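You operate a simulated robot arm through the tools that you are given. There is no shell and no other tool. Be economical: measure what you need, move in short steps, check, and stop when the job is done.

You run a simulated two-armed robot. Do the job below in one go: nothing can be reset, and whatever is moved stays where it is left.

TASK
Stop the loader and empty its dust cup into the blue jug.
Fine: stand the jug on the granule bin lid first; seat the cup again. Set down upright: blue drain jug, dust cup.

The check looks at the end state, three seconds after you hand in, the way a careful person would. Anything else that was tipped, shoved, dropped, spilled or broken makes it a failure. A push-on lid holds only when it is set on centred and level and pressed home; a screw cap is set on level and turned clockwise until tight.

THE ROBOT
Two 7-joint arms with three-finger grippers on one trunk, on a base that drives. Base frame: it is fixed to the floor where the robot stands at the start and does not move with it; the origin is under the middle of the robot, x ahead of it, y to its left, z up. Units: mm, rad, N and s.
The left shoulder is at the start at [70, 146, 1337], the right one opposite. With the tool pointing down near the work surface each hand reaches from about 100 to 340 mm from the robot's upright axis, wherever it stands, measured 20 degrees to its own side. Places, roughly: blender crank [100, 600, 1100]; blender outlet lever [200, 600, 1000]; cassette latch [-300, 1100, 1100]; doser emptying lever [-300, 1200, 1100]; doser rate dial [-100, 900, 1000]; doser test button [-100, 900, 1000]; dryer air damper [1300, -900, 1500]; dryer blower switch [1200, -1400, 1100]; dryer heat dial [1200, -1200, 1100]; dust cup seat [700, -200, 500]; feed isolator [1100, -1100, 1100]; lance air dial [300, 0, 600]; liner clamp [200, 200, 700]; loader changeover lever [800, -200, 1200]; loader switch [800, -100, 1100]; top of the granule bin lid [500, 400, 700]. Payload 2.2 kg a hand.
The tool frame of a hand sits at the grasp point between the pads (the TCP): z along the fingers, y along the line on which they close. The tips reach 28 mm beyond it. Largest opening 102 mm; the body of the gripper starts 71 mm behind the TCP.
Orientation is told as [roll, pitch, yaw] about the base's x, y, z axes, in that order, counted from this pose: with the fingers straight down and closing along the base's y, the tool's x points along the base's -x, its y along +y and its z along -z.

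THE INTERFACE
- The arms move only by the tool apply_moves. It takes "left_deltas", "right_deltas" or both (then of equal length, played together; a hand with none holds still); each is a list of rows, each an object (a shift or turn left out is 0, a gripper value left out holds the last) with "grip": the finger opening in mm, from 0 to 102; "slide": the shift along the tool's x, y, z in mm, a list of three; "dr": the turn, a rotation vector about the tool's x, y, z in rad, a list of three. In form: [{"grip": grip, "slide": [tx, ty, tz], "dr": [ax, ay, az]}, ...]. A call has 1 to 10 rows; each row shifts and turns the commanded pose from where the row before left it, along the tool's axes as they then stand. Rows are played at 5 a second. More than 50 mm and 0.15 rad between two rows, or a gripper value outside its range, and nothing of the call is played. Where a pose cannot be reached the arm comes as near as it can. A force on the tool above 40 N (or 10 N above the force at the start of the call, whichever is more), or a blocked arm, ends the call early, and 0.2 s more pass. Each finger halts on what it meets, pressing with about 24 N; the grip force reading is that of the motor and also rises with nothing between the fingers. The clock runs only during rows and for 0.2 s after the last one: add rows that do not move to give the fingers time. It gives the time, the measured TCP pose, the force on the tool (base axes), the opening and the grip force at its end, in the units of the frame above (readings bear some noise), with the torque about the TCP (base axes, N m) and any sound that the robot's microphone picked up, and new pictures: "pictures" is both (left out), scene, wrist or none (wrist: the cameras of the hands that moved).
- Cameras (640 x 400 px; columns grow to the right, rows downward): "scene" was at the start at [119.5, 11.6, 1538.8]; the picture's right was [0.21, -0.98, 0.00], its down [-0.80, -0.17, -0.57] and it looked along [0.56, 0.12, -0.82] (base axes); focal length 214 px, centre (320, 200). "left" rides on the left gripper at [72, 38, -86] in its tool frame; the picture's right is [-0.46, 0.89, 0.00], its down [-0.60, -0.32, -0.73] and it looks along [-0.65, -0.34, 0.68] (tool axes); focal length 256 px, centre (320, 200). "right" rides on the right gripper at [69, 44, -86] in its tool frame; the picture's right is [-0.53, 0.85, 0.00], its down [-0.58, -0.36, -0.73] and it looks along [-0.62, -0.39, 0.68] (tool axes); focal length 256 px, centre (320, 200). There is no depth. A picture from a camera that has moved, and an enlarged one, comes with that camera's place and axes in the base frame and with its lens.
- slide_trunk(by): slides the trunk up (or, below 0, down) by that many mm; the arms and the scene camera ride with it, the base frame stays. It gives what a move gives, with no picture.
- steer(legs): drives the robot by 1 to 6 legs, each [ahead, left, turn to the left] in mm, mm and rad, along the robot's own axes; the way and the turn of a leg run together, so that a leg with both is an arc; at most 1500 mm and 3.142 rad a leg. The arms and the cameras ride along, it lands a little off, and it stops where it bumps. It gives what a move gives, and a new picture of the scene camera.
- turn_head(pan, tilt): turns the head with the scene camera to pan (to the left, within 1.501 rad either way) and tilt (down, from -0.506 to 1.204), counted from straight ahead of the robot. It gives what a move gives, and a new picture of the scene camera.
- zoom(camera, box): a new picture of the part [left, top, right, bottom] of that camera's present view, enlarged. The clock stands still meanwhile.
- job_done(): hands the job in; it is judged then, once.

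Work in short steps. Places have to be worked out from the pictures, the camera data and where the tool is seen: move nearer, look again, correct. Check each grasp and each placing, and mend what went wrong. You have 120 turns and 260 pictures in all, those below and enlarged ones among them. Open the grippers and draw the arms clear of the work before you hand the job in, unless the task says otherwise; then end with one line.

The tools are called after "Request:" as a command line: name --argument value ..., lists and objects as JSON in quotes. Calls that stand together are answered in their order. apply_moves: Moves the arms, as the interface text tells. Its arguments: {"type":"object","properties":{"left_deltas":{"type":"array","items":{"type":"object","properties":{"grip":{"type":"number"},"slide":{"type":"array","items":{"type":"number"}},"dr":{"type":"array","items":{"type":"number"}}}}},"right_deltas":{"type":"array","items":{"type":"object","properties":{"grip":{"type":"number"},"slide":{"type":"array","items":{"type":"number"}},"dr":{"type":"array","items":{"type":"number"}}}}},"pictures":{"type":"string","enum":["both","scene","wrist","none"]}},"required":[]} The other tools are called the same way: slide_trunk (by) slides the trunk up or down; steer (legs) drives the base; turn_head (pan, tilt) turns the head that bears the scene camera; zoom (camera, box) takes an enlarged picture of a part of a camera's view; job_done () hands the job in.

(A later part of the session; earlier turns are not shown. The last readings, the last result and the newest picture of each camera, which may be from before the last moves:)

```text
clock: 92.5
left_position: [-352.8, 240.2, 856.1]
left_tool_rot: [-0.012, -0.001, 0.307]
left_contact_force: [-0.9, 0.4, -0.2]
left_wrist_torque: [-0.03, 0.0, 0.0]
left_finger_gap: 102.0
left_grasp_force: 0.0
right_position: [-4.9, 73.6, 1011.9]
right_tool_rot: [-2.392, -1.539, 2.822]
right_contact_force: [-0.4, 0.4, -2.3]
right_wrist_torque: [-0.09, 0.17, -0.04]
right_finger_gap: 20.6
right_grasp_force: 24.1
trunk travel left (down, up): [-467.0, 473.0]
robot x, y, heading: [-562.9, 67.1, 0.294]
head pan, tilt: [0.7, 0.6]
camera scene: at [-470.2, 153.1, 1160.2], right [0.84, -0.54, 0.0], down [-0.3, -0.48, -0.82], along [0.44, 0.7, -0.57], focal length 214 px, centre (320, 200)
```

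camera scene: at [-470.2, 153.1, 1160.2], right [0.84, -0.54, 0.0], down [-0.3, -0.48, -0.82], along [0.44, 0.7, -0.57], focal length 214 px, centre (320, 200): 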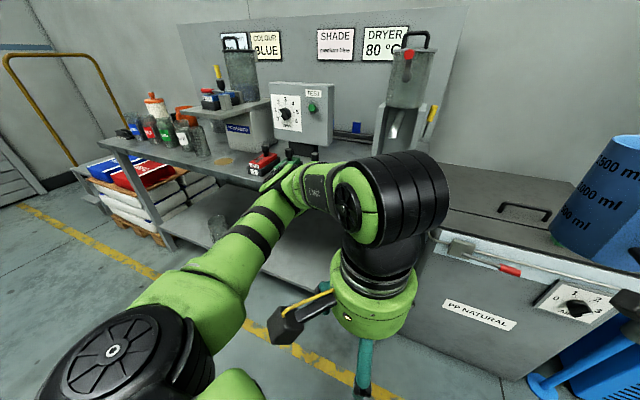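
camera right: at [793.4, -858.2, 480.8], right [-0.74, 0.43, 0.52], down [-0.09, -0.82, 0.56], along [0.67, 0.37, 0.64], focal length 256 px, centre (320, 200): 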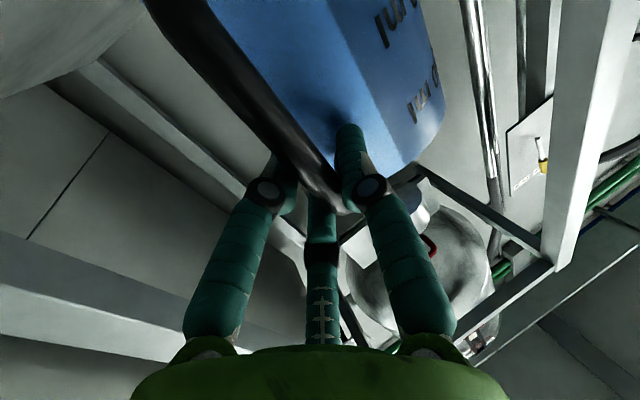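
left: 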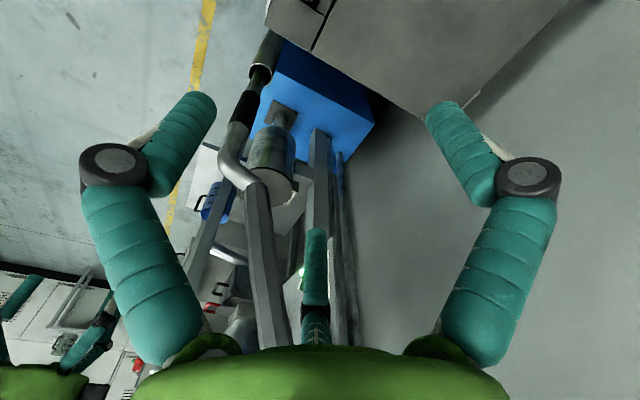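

Next I rotate to heading 0.4 and shift right, then check the cassettes on the table.

Request:
steer --legs '[[0, 0, 0.106], [0, -164, 0], [139, 0, 0]]'

Request:
turn_head --pan 0.6 --tilt 0.4

Request:
zoom --camera "scene" --box '[100, 80, 420, 280]'

```text
clock: 95.4
left_position: [-179.8, 164.8, 856.4]
left_tool_rot: [-0.009, -0.001, 0.41]
left_contact_force: [-0.1, 1.0, 0.0]
left_wrist_torque: [0.0, 0.03, -0.02]
left_finger_gap: 101.8
left_grasp_force: 0.1
right_position: [184.5, 37.2, 1012.6]
right_tool_rot: [-2.397, -1.539, 2.933]
right_contact_force: [0.5, 0.0, -1.3]
right_wrist_torque: [-0.11, 0.11, -0.02]
right_finger_gap: 20.6
right_grasp_force: 24.4
trunk travel left (down, up): [-467.0, 473.0]
robot x, y, heading: [-374.4, -29.7, 0.407]
head pan, tilt: [0.7, 0.6]
camera scene: at [-286.6, 66.0, 1160.2], right [0.89, -0.45, 0.0], down [-0.25, -0.51, -0.82], along [0.37, 0.74, -0.57], focal length 214 px, centre (320, 200)
```

scene: 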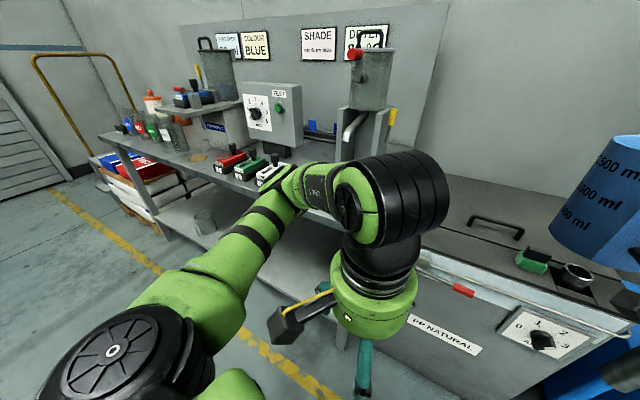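

```text
clock: 96.1
left_position: [-178.8, 165.0, 856.2]
left_tool_rot: [-0.01, -0.001, 0.409]
left_contact_force: [-0.3, 0.0, 0.7]
left_wrist_torque: [0.0, 0.02, -0.04]
left_finger_gap: 102.0
left_grasp_force: 0.1
right_position: [183.8, 35.5, 1011.7]
right_tool_rot: [-2.4, -1.538, 2.934]
right_contact_force: [0.5, -0.1, -2.2]
right_wrist_torque: [-0.1, 0.16, -0.02]
right_finger_gap: 20.6
right_grasp_force: 23.6
trunk travel left (down, up): [-467.0, 473.0]
robot x, y, heading: [-368.3, -32.0, 0.407]
head pan, tilt: [0.6, 0.4]
camera scene: at [-277.4, 65.0, 1178.4], right [0.85, -0.53, 0.0], down [-0.21, -0.33, -0.92], along [0.49, 0.78, -0.39], focal length 214 px, centre (320, 200)
```

scene: 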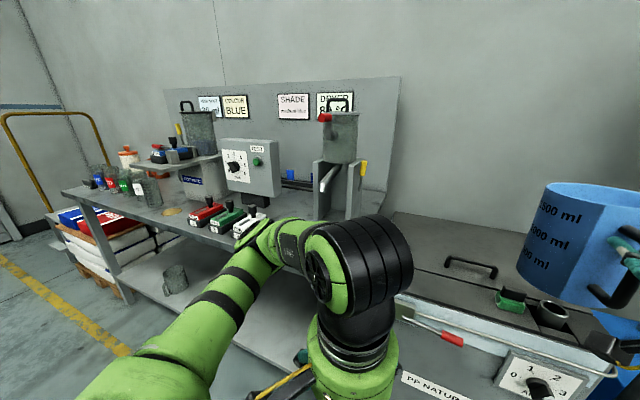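

```text
2.00 times, centred on (260, 180) of scene
camera zoom: at [-277.4, 65.0, 1178.4], right [0.85, -0.53, 0.0], down [-0.21, -0.33, -0.92], along [0.49, 0.78, -0.39], focal length 429 px, centre (440, 240)
```

zoom: 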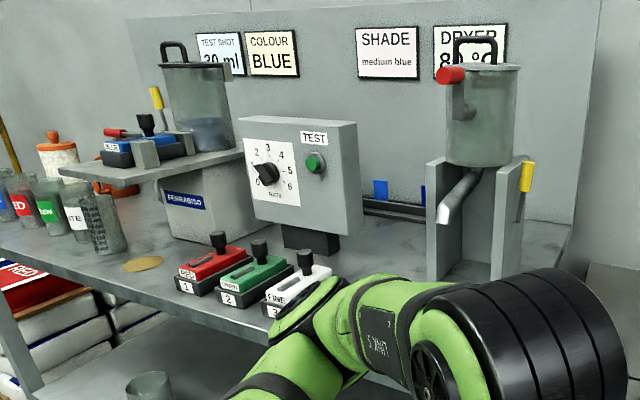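

To slim the left elbow's flare I stretch the left arm forward and up at its present sideways position.

Request:
apply_moves --left_deltas '[{"slide": [-40, 0, -25]}, {"slide": [-40, 0, -25]}, {"slide": [-40, 0, -25]}, {"slide": [-40, 0, -25]}, {"slide": [-40, 0, -25]}, {"slide": [-40, 0, -15]}]' --pictures "scene"

```text
clock: 97.5
left_position: [41.8, 261.5, 996.3]
left_tool_rot: [-0.007, -0.001, 0.41]
left_contact_force: [0.6, -0.3, 0.2]
left_wrist_torque: [0.01, 0.03, 0.01]
left_finger_gap: 101.9
left_grasp_force: 0.1
right_position: [184.4, 35.0, 1011.8]
right_tool_rot: [-2.412, -1.541, 2.945]
right_contact_force: [0.6, 0.0, -2.8]
right_wrist_torque: [-0.11, 0.16, 0.0]
right_finger_gap: 20.7
right_grasp_force: 24.1
trunk travel left (down, up): [-467.0, 473.0]
robot x, y, heading: [-370.3, -28.6, 0.409]
head pan, tilt: [0.6, 0.4]
camera scene: at [-276.1, 64.4, 1178.4], right [0.85, -0.53, 0.0], down [-0.21, -0.33, -0.92], along [0.49, 0.78, -0.39], focal length 214 px, centre (320, 200)
```

scene: 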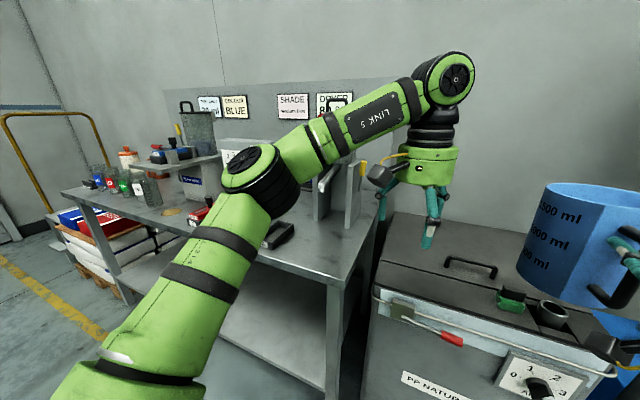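

All cassettes incl. the black one are in place. Better plan: keep the base farther back and stretch the right hand forward (it reached ~715 ahead at the knob). I extend it now.

Request:
apply_moves --right_deltas '[{"slide": [0, 5, 40]}, {"slide": [0, 5, 40]}, {"slide": [0, 5, 40]}, {"slide": [0, 5, 30]}, {}]' --pictures "none"

Request:
turn_head --pan 0.0 --tilt 0.6

```text
clock: 98.7
left_position: [39.8, 262.7, 996.9]
left_tool_rot: [-0.012, 0.0, 0.408]
left_contact_force: [-0.1, -0.5, 0.2]
left_wrist_torque: [0.02, 0.0, 0.03]
left_finger_gap: 102.0
left_grasp_force: 0.1
right_position: [311.7, 66.0, 1019.7]
right_tool_rot: [-2.311, -1.54, 2.845]
right_contact_force: [0.0, 0.4, -2.5]
right_wrist_torque: [-0.11, 0.19, -0.01]
right_finger_gap: 20.6
right_grasp_force: 23.8
right hand out of reach, approached as far as the arm can: row 1, 2, 3, 4
trunk travel left (down, up): [-467.0, 473.0]
robot x, y, heading: [-372.6, -28.3, 0.406]
head pan, tilt: [0.6, 0.4]
```

```text
clock: 99.7
left_position: [41.1, 261.7, 997.0]
left_tool_rot: [-0.011, -0.002, 0.408]
left_contact_force: [0.1, 0.2, -1.0]
left_wrist_torque: [0.02, -0.03, 0.01]
left_finger_gap: 102.0
left_grasp_force: 0.1
right_position: [312.7, 65.9, 1019.2]
right_tool_rot: [-2.315, -1.541, 2.85]
right_contact_force: [0.5, -0.2, -2.6]
right_wrist_torque: [-0.09, 0.15, -0.01]
right_finger_gap: 20.6
right_grasp_force: 24.2
trunk travel left (down, up): [-467.0, 473.0]
robot x, y, heading: [-371.5, -28.5, 0.402]
head pan, tilt: [0.0, 0.6]
camera scene: at [-245.6, 21.8, 1160.3], right [0.4, -0.92, 0.0], down [-0.52, -0.22, -0.83], along [0.76, 0.33, -0.56], focal length 214 px, centre (320, 200)
```

scene: 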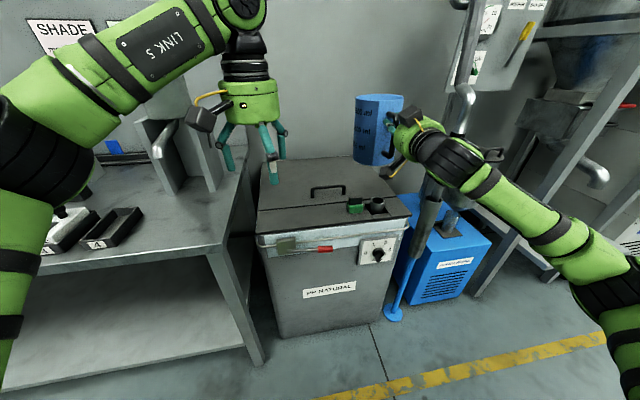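

The right arm now stretches to 666 ahead. Lid handle runs from (385,330) to (452,212), so the jug target is ≈(548,178). I swing the left hand right a little to bring its elbow in first.

Request:
apply_moves --left_deltas '[{"slide": [0, -40, 0]}, {"slide": [0, -40, 0]}, {}]' --pictures "none"

Request:
turn_head --pan 0.5 --tilt 0.3

```text
clock: 100.5
left_position: [73.1, 188.9, 999.2]
left_tool_rot: [-0.012, -0.002, 0.412]
left_contact_force: [-0.3, 0.2, -0.1]
left_wrist_torque: [-0.04, 0.01, 0.01]
left_finger_gap: 101.9
left_grasp_force: 0.2
right_position: [312.0, 66.4, 1019.7]
right_tool_rot: [-2.292, -1.542, 2.827]
right_contact_force: [-0.4, 0.3, -1.7]
right_wrist_torque: [-0.13, 0.19, 0.0]
right_finger_gap: 20.6
right_grasp_force: 23.7
trunk travel left (down, up): [-467.0, 473.0]
robot x, y, heading: [-372.9, -25.5, 0.408]
head pan, tilt: [0.0, 0.6]
```

```text
clock: 101.5
left_position: [73.7, 187.3, 998.8]
left_tool_rot: [-0.011, -0.001, 0.41]
left_contact_force: [-0.1, 0.0, 0.2]
left_wrist_torque: [-0.02, 0.0, -0.03]
left_finger_gap: 102.3
left_grasp_force: 0.1
right_position: [312.4, 65.9, 1019.5]
right_tool_rot: [-2.312, -1.54, 2.848]
right_contact_force: [-0.3, 0.1, -1.9]
right_wrist_torque: [-0.11, 0.14, -0.03]
right_finger_gap: 20.4
right_grasp_force: 24.1
trunk travel left (down, up): [-467.0, 473.0]
robot x, y, heading: [-374.0, -31.7, 0.409]
head pan, tilt: [0.499, 0.3]
camera scene: at [-269.0, 60.2, 1187.7], right [0.79, -0.62, 0.0], down [-0.18, -0.23, -0.95], along [0.59, 0.75, -0.3], focal length 214 px, centre (320, 200)
```

scene: 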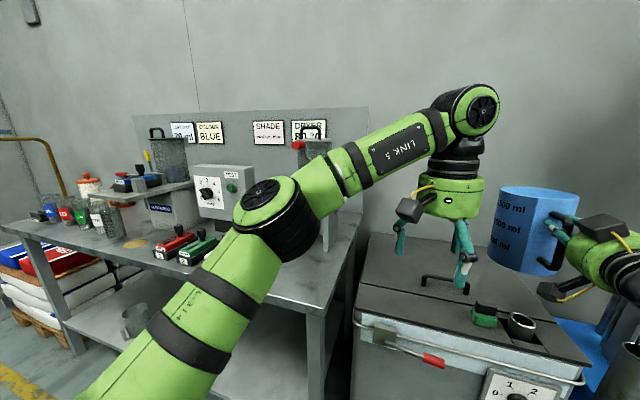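

The left elbow is only ~225 mm out; fine. I drive 156 mm ahead to bring the jug above its place.

Request:
steer --legs '[[156, 0, 0]]'

Request:
turn_head --pan -0.05 --tilt 0.6

```text
clock: 102.8
left_position: [212.1, 251.0, 999.1]
left_tool_rot: [-0.011, -0.002, 0.415]
left_contact_force: [0.3, -0.2, -1.1]
left_wrist_torque: [0.02, 0.03, -0.01]
left_finger_gap: 101.9
left_grasp_force: 0.1
right_position: [451.2, 129.4, 1019.8]
right_tool_rot: [-2.316, -1.541, 2.858]
right_contact_force: [0.1, 1.1, -2.7]
right_wrist_torque: [-0.14, 0.16, -0.02]
right_finger_gap: 20.6
right_grasp_force: 24.5
trunk travel left (down, up): [-467.0, 473.0]
robot x, y, heading: [-232.7, 28.7, 0.412]
head pan, tilt: [0.499, 0.3]
camera scene: at [-129.6, 121.5, 1187.7], right [0.79, -0.61, 0.0], down [-0.18, -0.23, -0.96], along [0.59, 0.75, -0.3], focal length 214 px, centre (320, 200)
```

scene: 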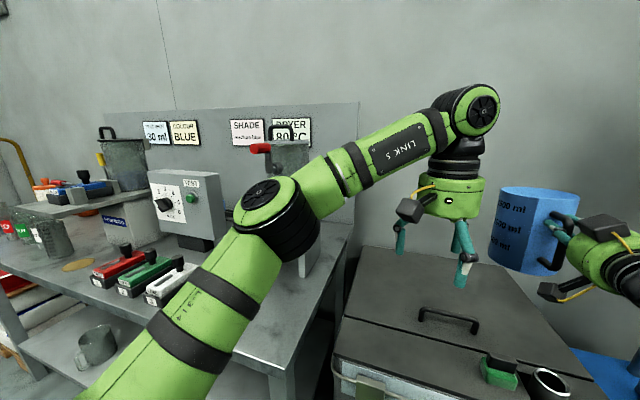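

```text
clock: 103.8
left_position: [212.0, 252.0, 998.2]
left_tool_rot: [-0.011, -0.002, 0.415]
left_contact_force: [-0.4, -0.9, 1.1]
left_wrist_torque: [0.0, -0.02, -0.02]
left_finger_gap: 102.0
left_grasp_force: 0.0
right_position: [451.8, 129.6, 1019.6]
right_tool_rot: [-2.317, -1.543, 2.861]
right_contact_force: [-0.6, -0.3, -2.3]
right_wrist_torque: [-0.12, 0.19, 0.0]
right_finger_gap: 20.8
right_grasp_force: 23.6
trunk travel left (down, up): [-467.0, 473.0]
robot x, y, heading: [-232.4, 33.1, 0.414]
head pan, tilt: [-0.051, 0.6]
camera scene: at [-104.4, 78.9, 1160.3], right [0.35, -0.94, 0.0], down [-0.53, -0.2, -0.83], along [0.77, 0.29, -0.56], focal length 214 px, centre (320, 200)
```

scene: 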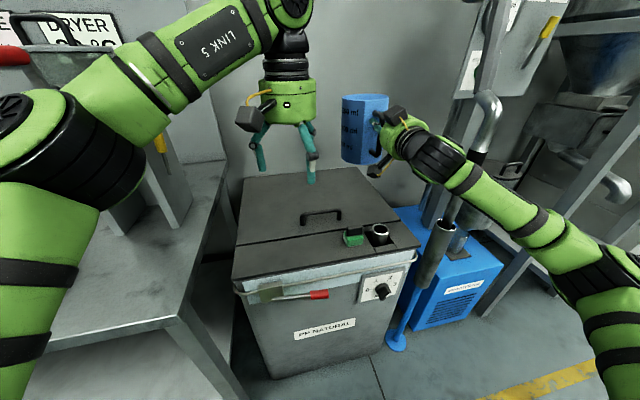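

The jug hovers over its place. I lower the trunk 130 mm and look.

Request:
slide_trunk --by -130

Request:
zoom --camera "scene" --box '[220, 60, 460, 280]'

```text
clock: 105.4
left_position: [212.5, 251.5, 868.7]
left_tool_rot: [-0.011, -0.002, 0.416]
left_contact_force: [-0.1, -0.3, -0.7]
left_wrist_torque: [-0.01, -0.02, 0.0]
left_finger_gap: 102.0
left_grasp_force: 0.1
right_position: [451.2, 130.4, 889.5]
right_tool_rot: [-2.329, -1.541, 2.872]
right_contact_force: [0.2, 0.7, -2.2]
right_wrist_torque: [-0.08, 0.16, -0.03]
right_finger_gap: 20.6
right_grasp_force: 24.3
trunk travel left (down, up): [-337.0, 603.0]
robot x, y, heading: [-232.0, 30.6, 0.416]
head pan, tilt: [-0.051, 0.6]
```

```text
1.82 times, centred on (340, 170) of scene
camera zoom: at [-104.7, 78.7, 1030.3], right [0.35, -0.94, 0.0], down [-0.53, -0.2, -0.82], along [0.77, 0.29, -0.57], focal length 390 px, centre (284, 254)
```

zoom: 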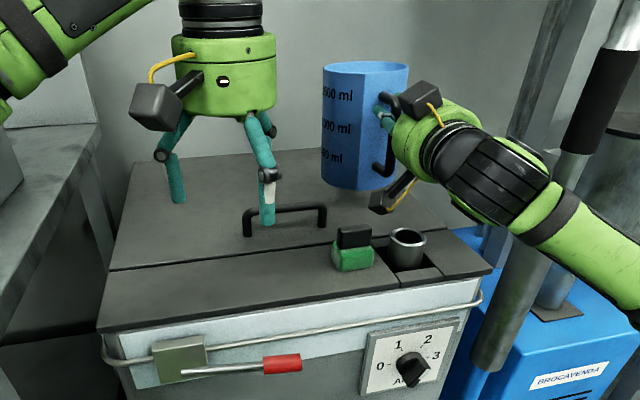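

The jug is ~30 mm above the lid, right of the handle. Lower 22 more, then a few mm at a time by the force reading.

Request:
slide_trunk --by -22

Request:
slide_trunk --by -5

Request:
zoom --camera "scene" --box '[280, 80, 440, 230]'

```text
clock: 106.1
left_position: [211.2, 252.0, 845.8]
left_tool_rot: [-0.012, -0.001, 0.415]
left_contact_force: [0.3, -0.4, 0.4]
left_wrist_torque: [0.01, -0.04, -0.01]
left_finger_gap: 102.0
left_grasp_force: 0.0
right_position: [452.1, 129.3, 867.6]
right_tool_rot: [-2.328, -1.541, 2.87]
right_contact_force: [0.7, 0.0, -1.4]
right_wrist_torque: [-0.15, 0.19, -0.02]
right_finger_gap: 20.4
right_grasp_force: 23.9
trunk travel left (down, up): [-315.0, 625.0]
robot x, y, heading: [-233.7, 32.3, 0.412]
head pan, tilt: [-0.051, 0.6]
```

```text
clock: 106.6
left_position: [211.2, 251.2, 841.4]
left_tool_rot: [-0.012, -0.002, 0.415]
left_contact_force: [-0.1, -0.4, 0.5]
left_wrist_torque: [0.04, -0.01, -0.01]
left_finger_gap: 102.0
left_grasp_force: 0.0
right_position: [451.9, 129.7, 863.3]
right_tool_rot: [-2.359, -1.54, 2.898]
right_contact_force: [-0.1, -1.2, -0.1]
right_wrist_torque: [-0.27, 0.44, 0.12]
right_finger_gap: 20.6
right_grasp_force: 24.0
trunk travel left (down, up): [-310.0, 630.0]
robot x, y, heading: [-232.4, 30.4, 0.411]
head pan, tilt: [-0.051, 0.6]
```

```text
2.67 times, centred on (360, 155) of scene
camera zoom: at [-104.8, 78.6, 1003.3], right [0.35, -0.94, 0.0], down [-0.53, -0.2, -0.83], along [0.77, 0.29, -0.56], focal length 572 px, centre (213, 320)
```

zoom: 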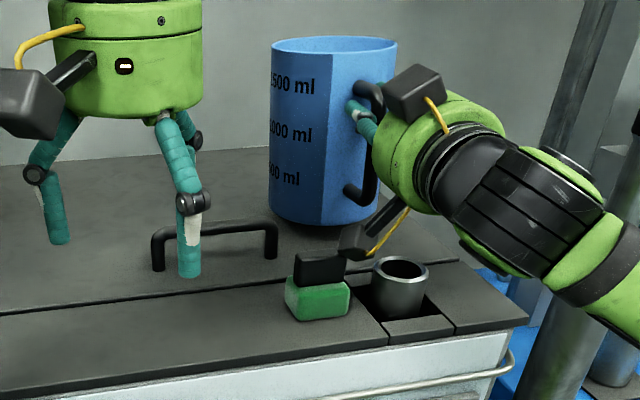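

First contact (force near 0). Lower 4 mm more, then open slowly.

Request:
slide_trunk --by -4

```text
clock: 107.1
left_position: [210.1, 249.9, 838.2]
left_tool_rot: [-0.01, -0.004, 0.414]
left_contact_force: [-0.2, -0.2, 0.5]
left_wrist_torque: [0.02, 0.03, 0.02]
left_finger_gap: 102.0
left_grasp_force: 0.0
right_position: [449.7, 128.8, 860.8]
right_tool_rot: [-2.43, -1.537, 2.973]
right_contact_force: [-1.2, -2.8, 6.7]
right_wrist_torque: [-0.48, 1.16, 0.31]
right_finger_gap: 20.7
right_grasp_force: 23.9
trunk travel left (down, up): [-306.0, 634.0]
robot x, y, heading: [-234.2, 30.4, 0.412]
head pan, tilt: [-0.051, 0.6]
```

Jug is resting (≈9 N change). Open the right gripper in steps and check.

Request:
apply_moves --right_deltas '[{"grip": 28}, {"grip": 40}, {"grip": 60}, {"grip": 80}, {}]' --pictures "both"

```text
clock: 108.3
left_position: [211.3, 249.4, 838.0]
left_tool_rot: [-0.013, -0.004, 0.414]
left_contact_force: [-0.2, -1.6, 0.6]
left_wrist_torque: [0.02, -0.02, -0.01]
left_finger_gap: 102.2
left_grasp_force: 0.1
right_position: [450.3, 130.4, 858.8]
right_tool_rot: [-2.333, -1.54, 2.876]
right_contact_force: [-1.3, -1.3, 4.0]
right_wrist_torque: [-0.2, 0.55, 0.18]
right_finger_gap: 80.1
right_grasp_force: 0.1
trunk travel left (down, up): [-306.0, 634.0]
robot x, y, heading: [-234.1, 32.3, 0.414]
head pan, tilt: [-0.051, 0.6]
camera scene: at [-105.6, 78.3, 999.4], right [0.35, -0.94, 0.0], down [-0.53, -0.2, -0.83], along [0.77, 0.29, -0.56], focal length 214 px, centre (320, 200)
camera right: at [356.9, 121.6, 787.2], right [-0.45, 0.73, 0.52], down [-0.46, -0.68, 0.57], along [0.77, 0.02, 0.64], focal length 256 px, centre (320, 200)
```

scene: 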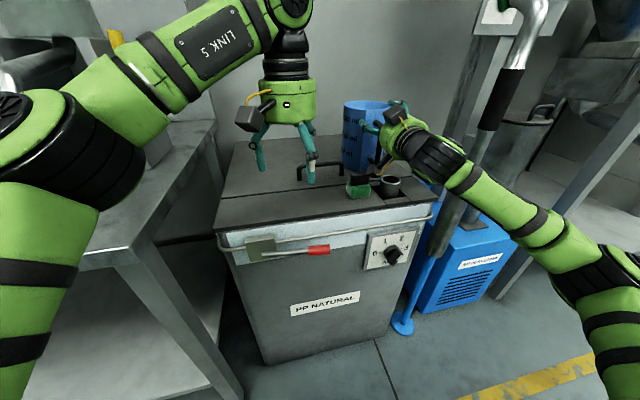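
right: 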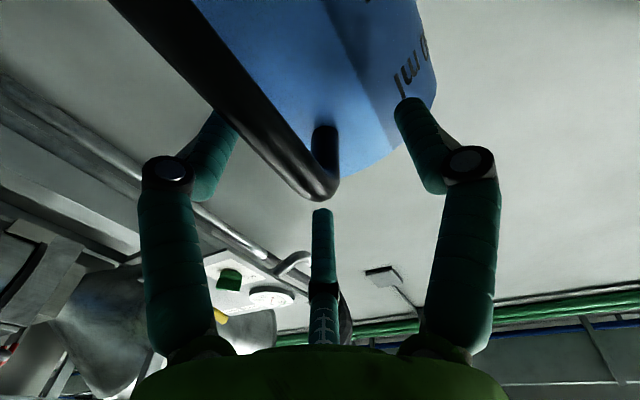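

Jug stands free. There's a small residual contact, so I withdraw straight back with a slight rise.

Request:
apply_moves --right_deltas '[{"slide": [-4, 0, -15]}, {"slide": [-3, 0, -25]}, {"slide": [0, 0, -35]}, {"slide": [0, 0, -40]}, {"slide": [0, 0, -40]}]' --pictures "scene"

Request:
zoom --camera "scene" --box '[260, 60, 460, 240]'

```text
clock: 109.5
left_position: [212.2, 251.3, 837.9]
left_tool_rot: [-0.011, -0.003, 0.416]
left_contact_force: [-0.5, 0.3, -1.0]
left_wrist_torque: [-0.02, 0.01, 0.04]
left_finger_gap: 102.1
left_grasp_force: 0.0
right_position: [318.9, 49.3, 863.0]
right_tool_rot: [-2.343, -1.54, 2.883]
right_contact_force: [0.8, -0.2, 0.6]
right_wrist_torque: [0.01, 0.03, 0.03]
right_finger_gap: 79.9
right_grasp_force: 0.1
trunk travel left (down, up): [-306.0, 634.0]
robot x, y, heading: [-234.6, 32.4, 0.409]
head pan, tilt: [-0.051, 0.6]
camera scene: at [-105.3, 78.5, 999.4], right [0.35, -0.94, 0.0], down [-0.53, -0.2, -0.83], along [0.77, 0.29, -0.56], focal length 214 px, centre (320, 200)
```

scene: 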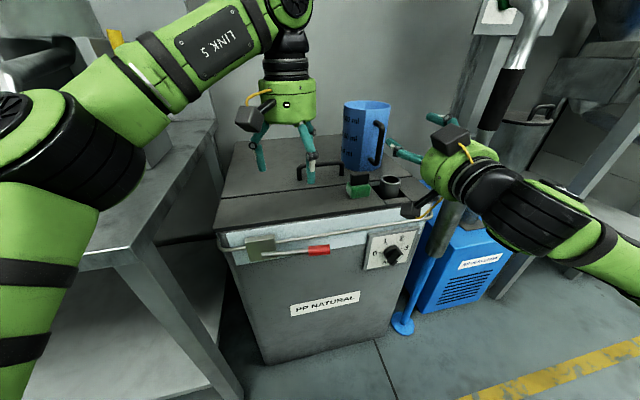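

```text
2.22 times, centred on (360, 150) of scene
camera zoom: at [-105.3, 78.5, 999.4], right [0.35, -0.94, 0.0], down [-0.53, -0.2, -0.83], along [0.77, 0.29, -0.56], focal length 477 px, centre (231, 311)
```

zoom: 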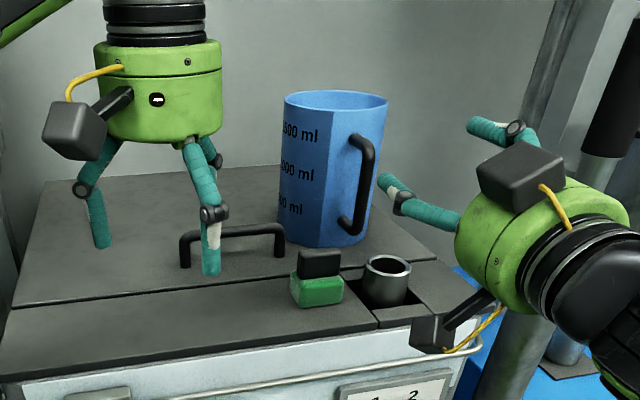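

The jug stands upright on the lid near (547,181). Now I back the base away 300 mm before repositioning the arms.

Request:
steer --legs '[[-300, 0, 0]]'

Request:
apply_moves --left_deltas '[{"slide": [35, 12, 15]}, {"slide": [35, 12, 15]}, {"slide": [35, 12, 15]}, {"slide": [35, 12, 15]}, {"slide": [35, 12, 10]}, {"slide": [35, 10, 0]}]' --right_deltas '[{"slide": [0, 0, -20]}, {"slide": [0, 0, -20]}, {}, {}, {}, {}]' --pictures "scene"

```text
clock: 111.6
left_position: [-67.3, 129.0, 837.9]
left_tool_rot: [-0.013, -0.002, 0.411]
left_contact_force: [0.2, 0.3, 0.3]
left_wrist_torque: [0.03, -0.03, 0.0]
left_finger_gap: 101.8
left_grasp_force: 0.2
right_position: [41.9, -73.2, 862.8]
right_tool_rot: [-2.339, -1.54, 2.88]
right_contact_force: [-0.1, -0.2, -0.2]
right_wrist_torque: [0.01, 0.02, 0.01]
right_finger_gap: 79.8
right_grasp_force: 0.0
trunk travel left (down, up): [-306.0, 634.0]
robot x, y, heading: [-511.2, -89.8, 0.413]
head pan, tilt: [-0.051, 0.6]
camera scene: at [-384.1, -43.2, 999.4], right [0.35, -0.94, 0.0], down [-0.53, -0.2, -0.83], along [0.77, 0.29, -0.56], focal length 214 px, centre (320, 200)
```

scene: 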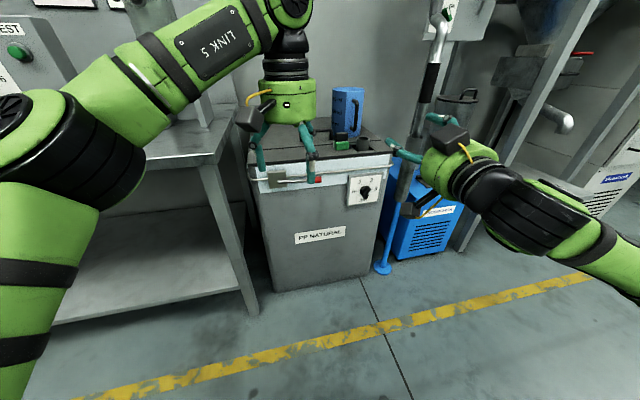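

```text
clock: 113.0
left_position: [-289.3, 109.5, 766.9]
left_tool_rot: [-0.012, -0.003, 0.416]
left_contact_force: [0.1, -0.6, 0.7]
left_wrist_torque: [-0.01, -0.02, 0.01]
left_finger_gap: 101.9
left_grasp_force: 0.0
right_position: [27.3, -87.7, 870.6]
right_tool_rot: [-2.333, -1.54, 2.872]
right_contact_force: [0.2, 0.5, 0.0]
right_wrist_torque: [-0.02, -0.01, 0.02]
right_finger_gap: 80.0
right_grasp_force: 0.1
right hand out of reach, approached as far as the arm can: row 1, 2
trunk travel left (down, up): [-306.0, 634.0]
robot x, y, heading: [-512.0, -92.9, 0.412]
head pan, tilt: [-0.051, 0.6]
camera scene: at [-384.1, -43.1, 999.4], right [0.35, -0.94, 0.0], down [-0.53, -0.2, -0.83], along [0.77, 0.29, -0.56], focal length 214 px, centre (320, 200)
```

scene: 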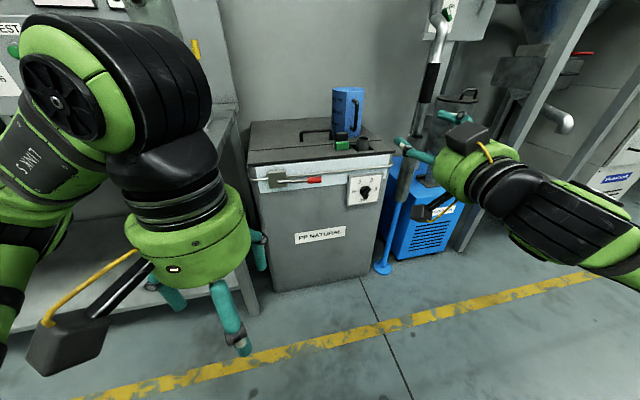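

I rotate to 0.61, go right 654 and ahead 100, staying clear of everything.

Request:
steer --legs '[[0, 0, 0.2], [0, -654, 0], [178, 0, 0]]'

Request:
apply_moves --right_deltas '[{"dr": [0, 0.14, 0]}, {"dr": [0, 0.14, 0]}, {"dr": [0, 0.14, 0]}, {"dr": [0, 0.14, 0]}]' --pictures "none"

```text
clock: 118.5
left_position: [184.9, -283.2, 766.8]
left_tool_rot: [-0.012, 0.001, 0.609]
left_contact_force: [1.0, 0.5, -0.3]
left_wrist_torque: [0.0, 0.0, -0.02]
left_finger_gap: 102.1
left_grasp_force: 0.1
right_position: [531.6, -414.8, 870.9]
right_tool_rot: [-2.314, -1.541, 3.052]
right_contact_force: [1.3, 0.8, 0.1]
right_wrist_torque: [0.01, 0.0, -0.04]
right_finger_gap: 79.9
right_grasp_force: 0.1
trunk travel left (down, up): [-306.0, 634.0]
robot x, y, heading: [5.4, -525.6, 0.603]
head pan, tilt: [-0.051, 0.6]
camera scene: at [120.0, -451.6, 999.2], right [0.53, -0.85, 0.0], down [-0.48, -0.3, -0.82], along [0.7, 0.43, -0.57], focal length 214 px, centre (320, 200)
```

scene: 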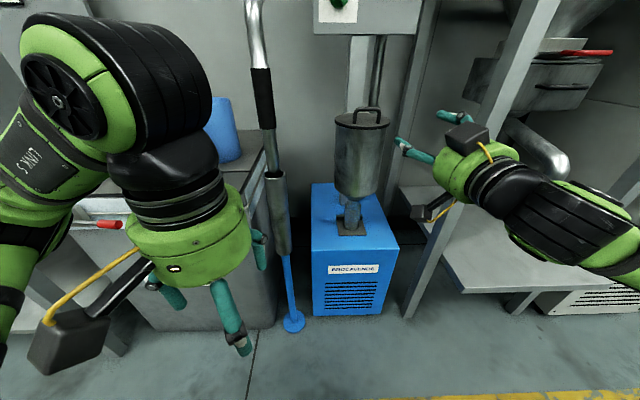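

```text
clock: 119.5
left_position: [183.7, -283.0, 768.1]
left_tool_rot: [-0.014, -0.003, 0.609]
left_contact_force: [0.7, -0.5, 0.2]
left_wrist_torque: [-0.02, -0.01, 0.0]
left_finger_gap: 102.0
left_grasp_force: 0.1
right_position: [532.1, -415.5, 870.1]
right_tool_rot: [-0.044, -1.03, 0.773]
right_contact_force: [0.6, 0.2, 0.4]
right_wrist_torque: [-0.03, 0.01, 0.02]
right_finger_gap: 80.1
right_grasp_force: 0.1
trunk travel left (down, up): [-306.0, 634.0]
robot x, y, heading: [2.3, -524.9, 0.609]
head pan, tilt: [-0.051, 0.6]
```

Lower the trunk 290 mm (below the hands is free floor) to view the cup from the side.

Request:
slide_trunk --by -290

Request:
zoom --camera "scene" --box '[280, 20, 440, 200]'

Request:
zoom --camera "right" --box '[0, 0, 640, 400]'

```text
clock: 122.4
left_position: [184.7, -284.8, 477.6]
left_tool_rot: [-0.012, -0.002, 0.609]
left_contact_force: [-0.4, 0.7, 0.1]
left_wrist_torque: [-0.01, 0.01, 0.03]
left_finger_gap: 102.1
left_grasp_force: 0.1
right_position: [531.6, -415.4, 580.4]
right_tool_rot: [-0.043, -1.031, 0.772]
right_contact_force: [-0.6, 0.4, 0.0]
right_wrist_torque: [0.0, -0.01, 0.01]
right_finger_gap: 80.2
right_grasp_force: 0.1
trunk travel left (down, up): [-16.0, 924.0]
robot x, y, heading: [5.7, -524.6, 0.607]
head pan, tilt: [-0.051, 0.6]
```

```text
2.22 times, centred on (360, 110) of scene
camera zoom: at [119.5, -451.9, 709.3], right [0.53, -0.85, 0.0], down [-0.48, -0.3, -0.83], along [0.7, 0.44, -0.56], focal length 477 px, centre (231, 400)
```

zoom: 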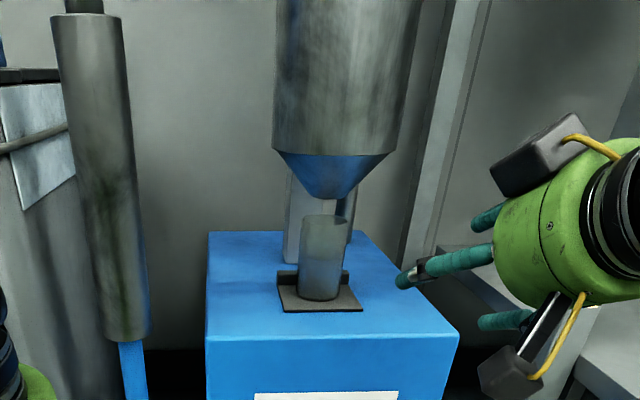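

```text
1.00 times, centred on (320, 200) of right (not enlarged: the box is as wide or as high as the picture)
camera zoom: at [421.8, -457.6, 564.4], right [-0.37, 0.82, 0.44], down [-0.01, -0.48, 0.88], along [0.93, 0.32, 0.19], focal length 256 px, centre (320, 200)
```

zoom: 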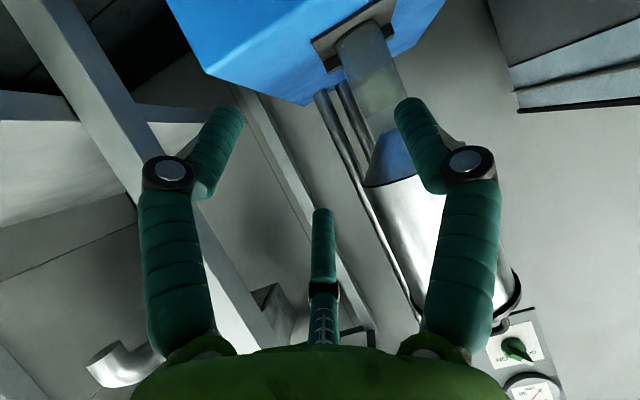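

The translucent cup stands on a small plate with a rear rim, at ≈(697,-228), z≈457–560. The canister cone starts ≈589. Because of the boxes above and below the gripper, I'll come in pitched ~12° down at z≈533. First adjust the tool pitch and heading.

Request:
apply_moves --right_deltas '[{"dr": [0, -0.11, 0]}, {"dr": [0, -0.11, 0]}, {"dr": [0, -0.11, 0]}, {"dr": [0.12, 0, 0]}, {}]' --pictures "none"

Request:
steer --legs '[[90, 0, 0]]'

Request:
zoom --camera "scene" --box '[280, 20, 480, 220]'

Request:
zoom --camera "right" --box '[0, 0, 640, 400]'

```text
clock: 123.6
left_position: [184.2, -283.4, 476.5]
left_tool_rot: [-0.013, -0.001, 0.609]
left_contact_force: [-0.4, -0.6, -0.1]
left_wrist_torque: [0.02, -0.04, 0.0]
left_finger_gap: 102.1
left_grasp_force: 0.1
right_position: [532.3, -416.5, 579.7]
right_tool_rot: [-0.226, -1.363, 0.836]
right_contact_force: [-1.0, 0.2, -1.0]
right_wrist_torque: [-0.03, -0.02, -0.01]
right_finger_gap: 80.0
right_grasp_force: 0.1
trunk travel left (down, up): [-16.0, 924.0]
robot x, y, heading: [5.9, -524.3, 0.604]
head pan, tilt: [-0.051, 0.6]
```

```text
clock: 124.7
left_position: [258.6, -231.9, 477.2]
left_tool_rot: [-0.013, -0.002, 0.611]
left_contact_force: [0.4, -0.3, 0.5]
left_wrist_torque: [-0.01, 0.01, -0.04]
left_finger_gap: 101.8
left_grasp_force: 0.0
right_position: [605.8, -363.1, 580.3]
right_tool_rot: [-0.225, -1.361, 0.84]
right_contact_force: [0.5, -0.5, 0.2]
right_wrist_torque: [0.0, 0.01, 0.03]
right_finger_gap: 79.8
right_grasp_force: 0.1
trunk travel left (down, up): [-16.0, 924.0]
robot x, y, heading: [77.6, -473.9, 0.607]
head pan, tilt: [-0.051, 0.6]
camera scene: at [193.3, -400.6, 709.3], right [0.53, -0.85, 0.0], down [-0.48, -0.3, -0.83], along [0.7, 0.44, -0.56], focal length 214 px, centre (320, 200)
```

scene: 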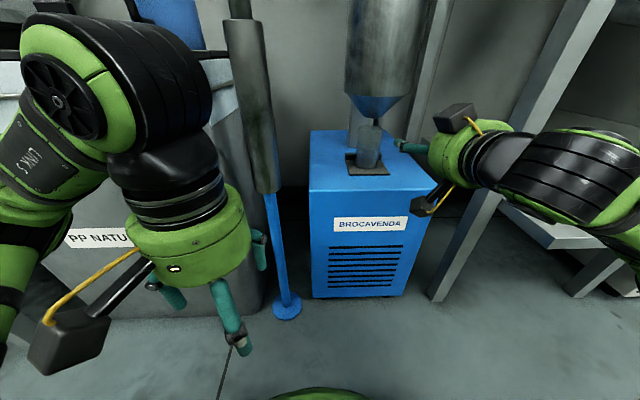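

```text
2.00 times, centred on (380, 120) of scene
camera zoom: at [193.3, -400.6, 709.3], right [0.53, -0.85, 0.0], down [-0.48, -0.3, -0.83], along [0.7, 0.44, -0.56], focal length 429 px, centre (200, 360)
```

zoom: 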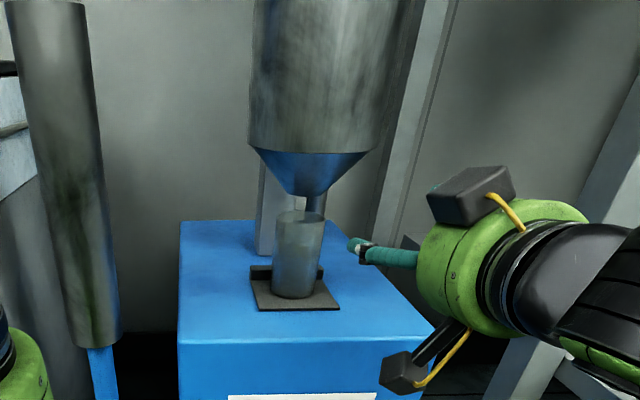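

```text
1.00 times, centred on (320, 200) of right (not enlarged: the box is as wide or as high as the picture)
camera zoom: at [501.8, -387.9, 527.8], right [-0.42, 0.77, 0.48], down [-0.3, -0.62, 0.73], along [0.86, 0.16, 0.48], focal length 256 px, centre (320, 200)
```

zoom: 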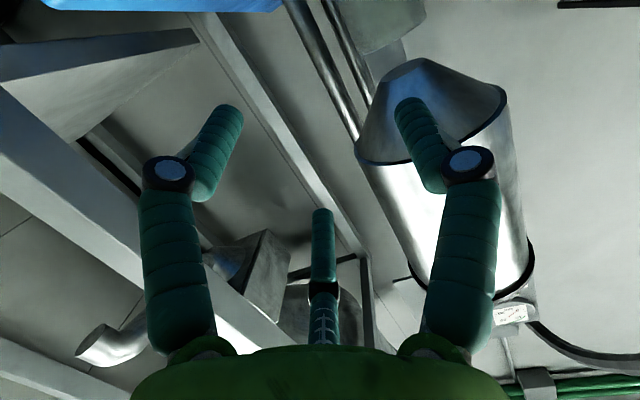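

I shift left 60, correct the small roll, and lower 35 mm, staying in front of the blue box.

Request:
apply_moves --right_deltas '[{"slide": [12, 20, 0], "dr": [0, 0, 0.046]}, {"slide": [12, 20, 0]}, {"slide": [11, 20, 0]}, {}]' --pictures "both"

```text
clock: 125.7
left_position: [258.4, -231.5, 478.0]
left_tool_rot: [-0.012, -0.002, 0.609]
left_contact_force: [0.1, 0.1, 0.7]
left_wrist_torque: [0.02, 0.03, -0.02]
left_finger_gap: 102.3
left_grasp_force: 0.0
right_position: [565.1, -319.1, 545.3]
right_tool_rot: [-0.007, -1.367, 0.616]
right_contact_force: [-0.5, -0.9, -0.2]
right_wrist_torque: [0.03, 0.05, 0.01]
right_finger_gap: 80.0
right_grasp_force: 0.0
trunk travel left (down, up): [-16.0, 924.0]
robot x, y, heading: [78.7, -468.2, 0.612]
head pan, tilt: [-0.051, 0.6]
camera scene: at [193.3, -400.6, 709.3], right [0.53, -0.85, 0.0], down [-0.48, -0.3, -0.83], along [0.7, 0.44, -0.56], focal length 214 px, centre (320, 200)
camera right: at [459.9, -340.1, 495.4], right [-0.39, 0.76, 0.52], down [-0.28, -0.64, 0.71], along [0.87, 0.13, 0.47], focal length 256 px, centre (320, 200)
```

scene: 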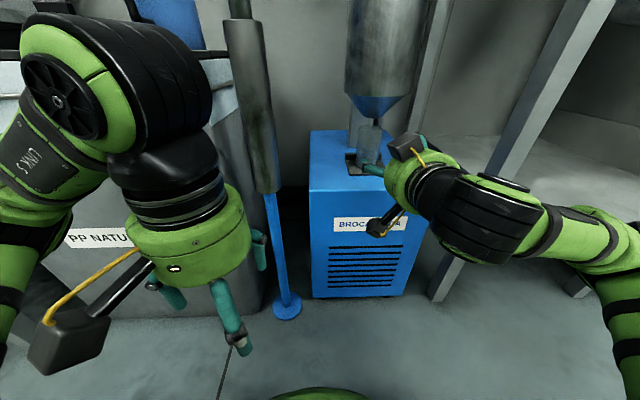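
right: 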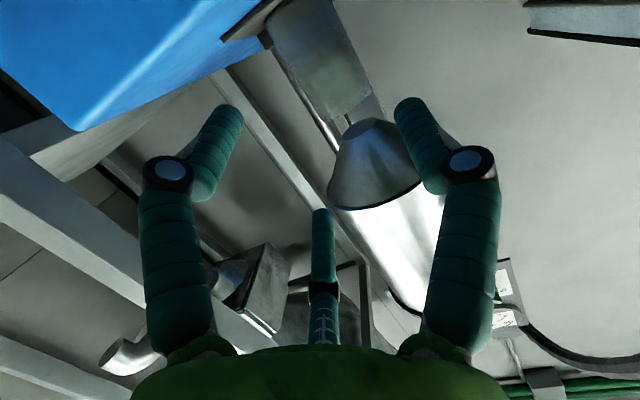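

Cup is dead ahead, ~160 mm, z≈472–561. I flatten the pitch slightly (≈7°), raise to z≈565, and advance 90 mm, then look.

Request:
apply_moves --right_deltas '[{"slide": [-20, 0, 10], "dr": [0, -0.08, 0]}, {"slide": [-4, 0, 30]}, {"slide": [-4, 0, 30]}, {"slide": [-2, 0, 20]}, {}]' --pictures "both"

Request:
zoom --camera "scene" --box '[300, 60, 460, 260]'

```text
clock: 126.9
left_position: [258.0, -232.9, 477.9]
left_tool_rot: [-0.014, -0.003, 0.611]
left_contact_force: [-0.5, -0.4, 0.6]
left_wrist_torque: [-0.02, 0.03, 0.0]
left_finger_gap: 102.1
left_grasp_force: 0.1
right_position: [643.8, -267.0, 562.0]
right_tool_rot: [-0.016, -1.445, 0.626]
right_contact_force: [-0.2, 0.6, 1.0]
right_wrist_torque: [-0.02, 0.0, 0.0]
right_finger_gap: 79.6
right_grasp_force: 0.1
trunk travel left (down, up): [-16.0, 924.0]
robot x, y, heading: [78.7, -472.5, 0.603]
head pan, tilt: [-0.051, 0.6]
camera scene: at [193.3, -400.6, 709.3], right [0.53, -0.85, 0.0], down [-0.48, -0.3, -0.83], along [0.7, 0.44, -0.56], focal length 214 px, centre (320, 200)
camera right: at [540.8, -284.8, 503.5], right [-0.43, 0.73, 0.53], down [-0.33, -0.67, 0.66], along [0.84, 0.11, 0.53], focal length 256 px, centre (320, 200)
```

scene: 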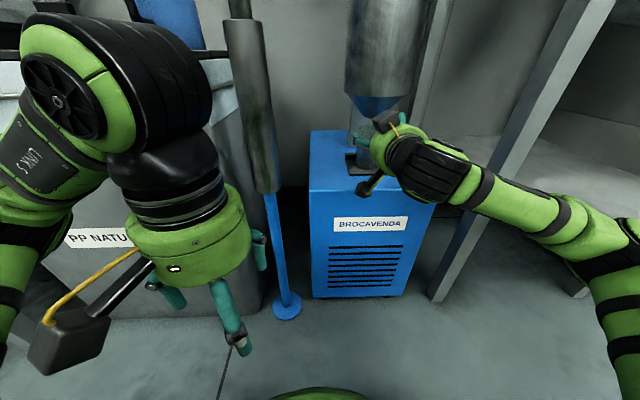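
right: 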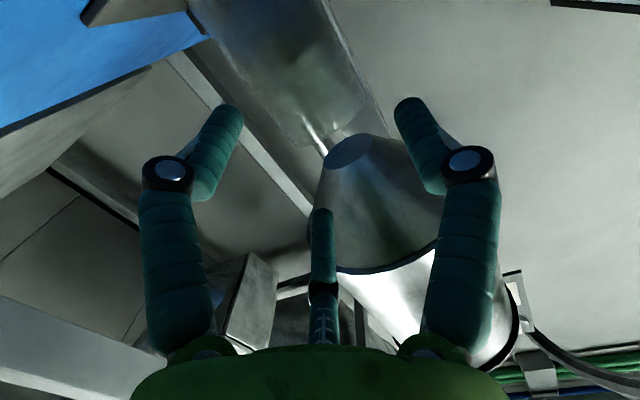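

```text
2.00 times, centred on (380, 160) of scene
camera zoom: at [193.3, -400.6, 709.3], right [0.53, -0.85, 0.0], down [-0.48, -0.3, -0.83], along [0.7, 0.44, -0.56], focal length 429 px, centre (200, 280)
```

zoom: 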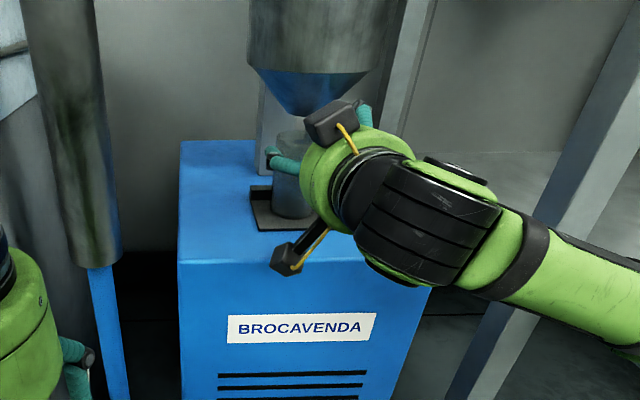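

Cup rim centre is ~65 mm ahead, ~4–7 mm to +y, top z≈561. I advance 43 mm with slight lowering so that the finger ends straddle it.

Request:
apply_moves --right_deltas '[{"slide": [2, 3, 15]}, {"slide": [2, 2, 15]}, {"slide": [2, 0, 13]}, {}]' --pictures "both"

Request:
zoom --camera "scene" --box '[320, 60, 440, 210]'

```text
clock: 127.9
left_position: [258.7, -230.7, 477.8]
left_tool_rot: [-0.014, -0.002, 0.61]
left_contact_force: [0.2, -0.6, -0.1]
left_wrist_torque: [0.01, -0.01, -0.02]
left_finger_gap: 102.1
left_grasp_force: 0.2
right_position: [675.9, -237.9, 550.8]
right_tool_rot: [-0.014, -1.443, 0.625]
right_contact_force: [-1.3, -1.6, -0.6]
right_wrist_torque: [0.03, 0.02, -0.01]
right_finger_gap: 83.3
right_grasp_force: 0.1
trunk travel left (down, up): [-16.0, 924.0]
robot x, y, heading: [75.4, -473.2, 0.606]
head pan, tilt: [-0.051, 0.6]
camera scene: at [193.5, -400.5, 709.2], right [0.53, -0.85, 0.0], down [-0.48, -0.3, -0.82], along [0.7, 0.44, -0.57], focal length 214 px, centre (320, 200)
camera right: at [573.6, -256.4, 492.1], right [-0.43, 0.73, 0.53], down [-0.33, -0.67, 0.67], along [0.84, 0.11, 0.53], focal length 256 px, centre (320, 200)
```

scene: 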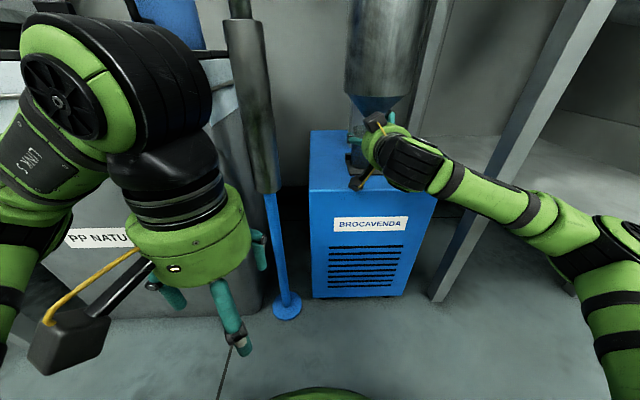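
right: 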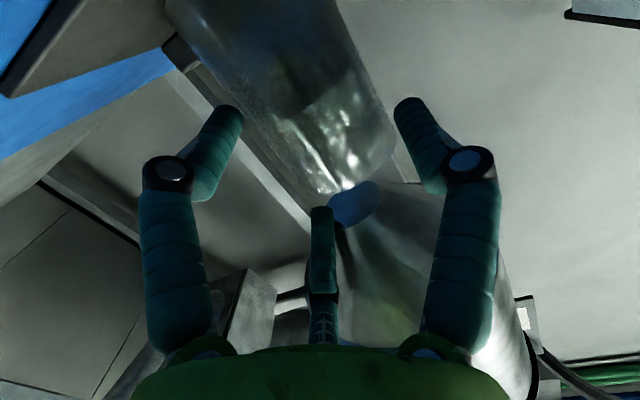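

```text
2.67 times, centred on (380, 135) of scene
camera zoom: at [193.5, -400.5, 709.2], right [0.53, -0.85, 0.0], down [-0.48, -0.3, -0.82], along [0.7, 0.44, -0.57], focal length 572 px, centre (160, 373)
```

zoom: 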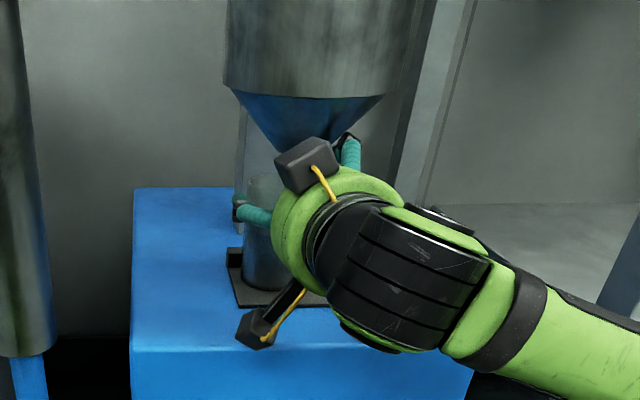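

The left-hand (+y) finger brushes the cup: the cup is ~11 mm to +y. I back up 12 mm, shift, open wider and re-advance.

Request:
apply_moves --right_deltas '[{"slide": [0, 0, -15], "grip": 92}, {"slide": [0, 11, 0]}, {"slide": [0, 0, 15]}, {}]' --pictures "wrist"

```text
clock: 128.7
left_position: [259.2, -233.8, 478.6]
left_tool_rot: [-0.011, -0.002, 0.605]
left_contact_force: [1.0, 0.0, -0.9]
left_wrist_torque: [-0.03, 0.01, 0.02]
left_finger_gap: 102.2
left_grasp_force: 0.0
right_position: [672.1, -240.8, 553.5]
right_tool_rot: [0.021, -1.446, 0.559]
right_contact_force: [-0.4, -8.0, 0.1]
right_wrist_torque: [0.34, 0.0, -0.11]
right_finger_gap: 100.3
right_grasp_force: 3.5
trunk travel left (down, up): [-16.0, 924.0]
robot x, y, heading: [78.0, -472.0, 0.609]
head pan, tilt: [-0.051, 0.6]
stopped in row 4 (right hand): the force on the tool passed its limit at 52 N (the readings are from after the stop); the commanded pose is now the measured one
camera right: at [569.0, -255.8, 495.0], right [-0.41, 0.74, 0.53], down [-0.35, -0.66, 0.66], along [0.85, 0.08, 0.53], focal length 256 px, centre (320, 200)
```

right: 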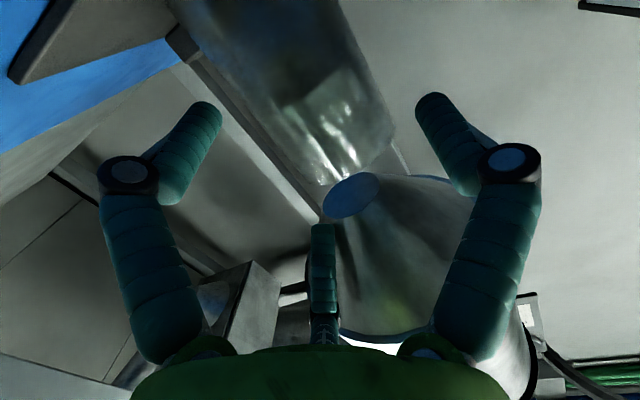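

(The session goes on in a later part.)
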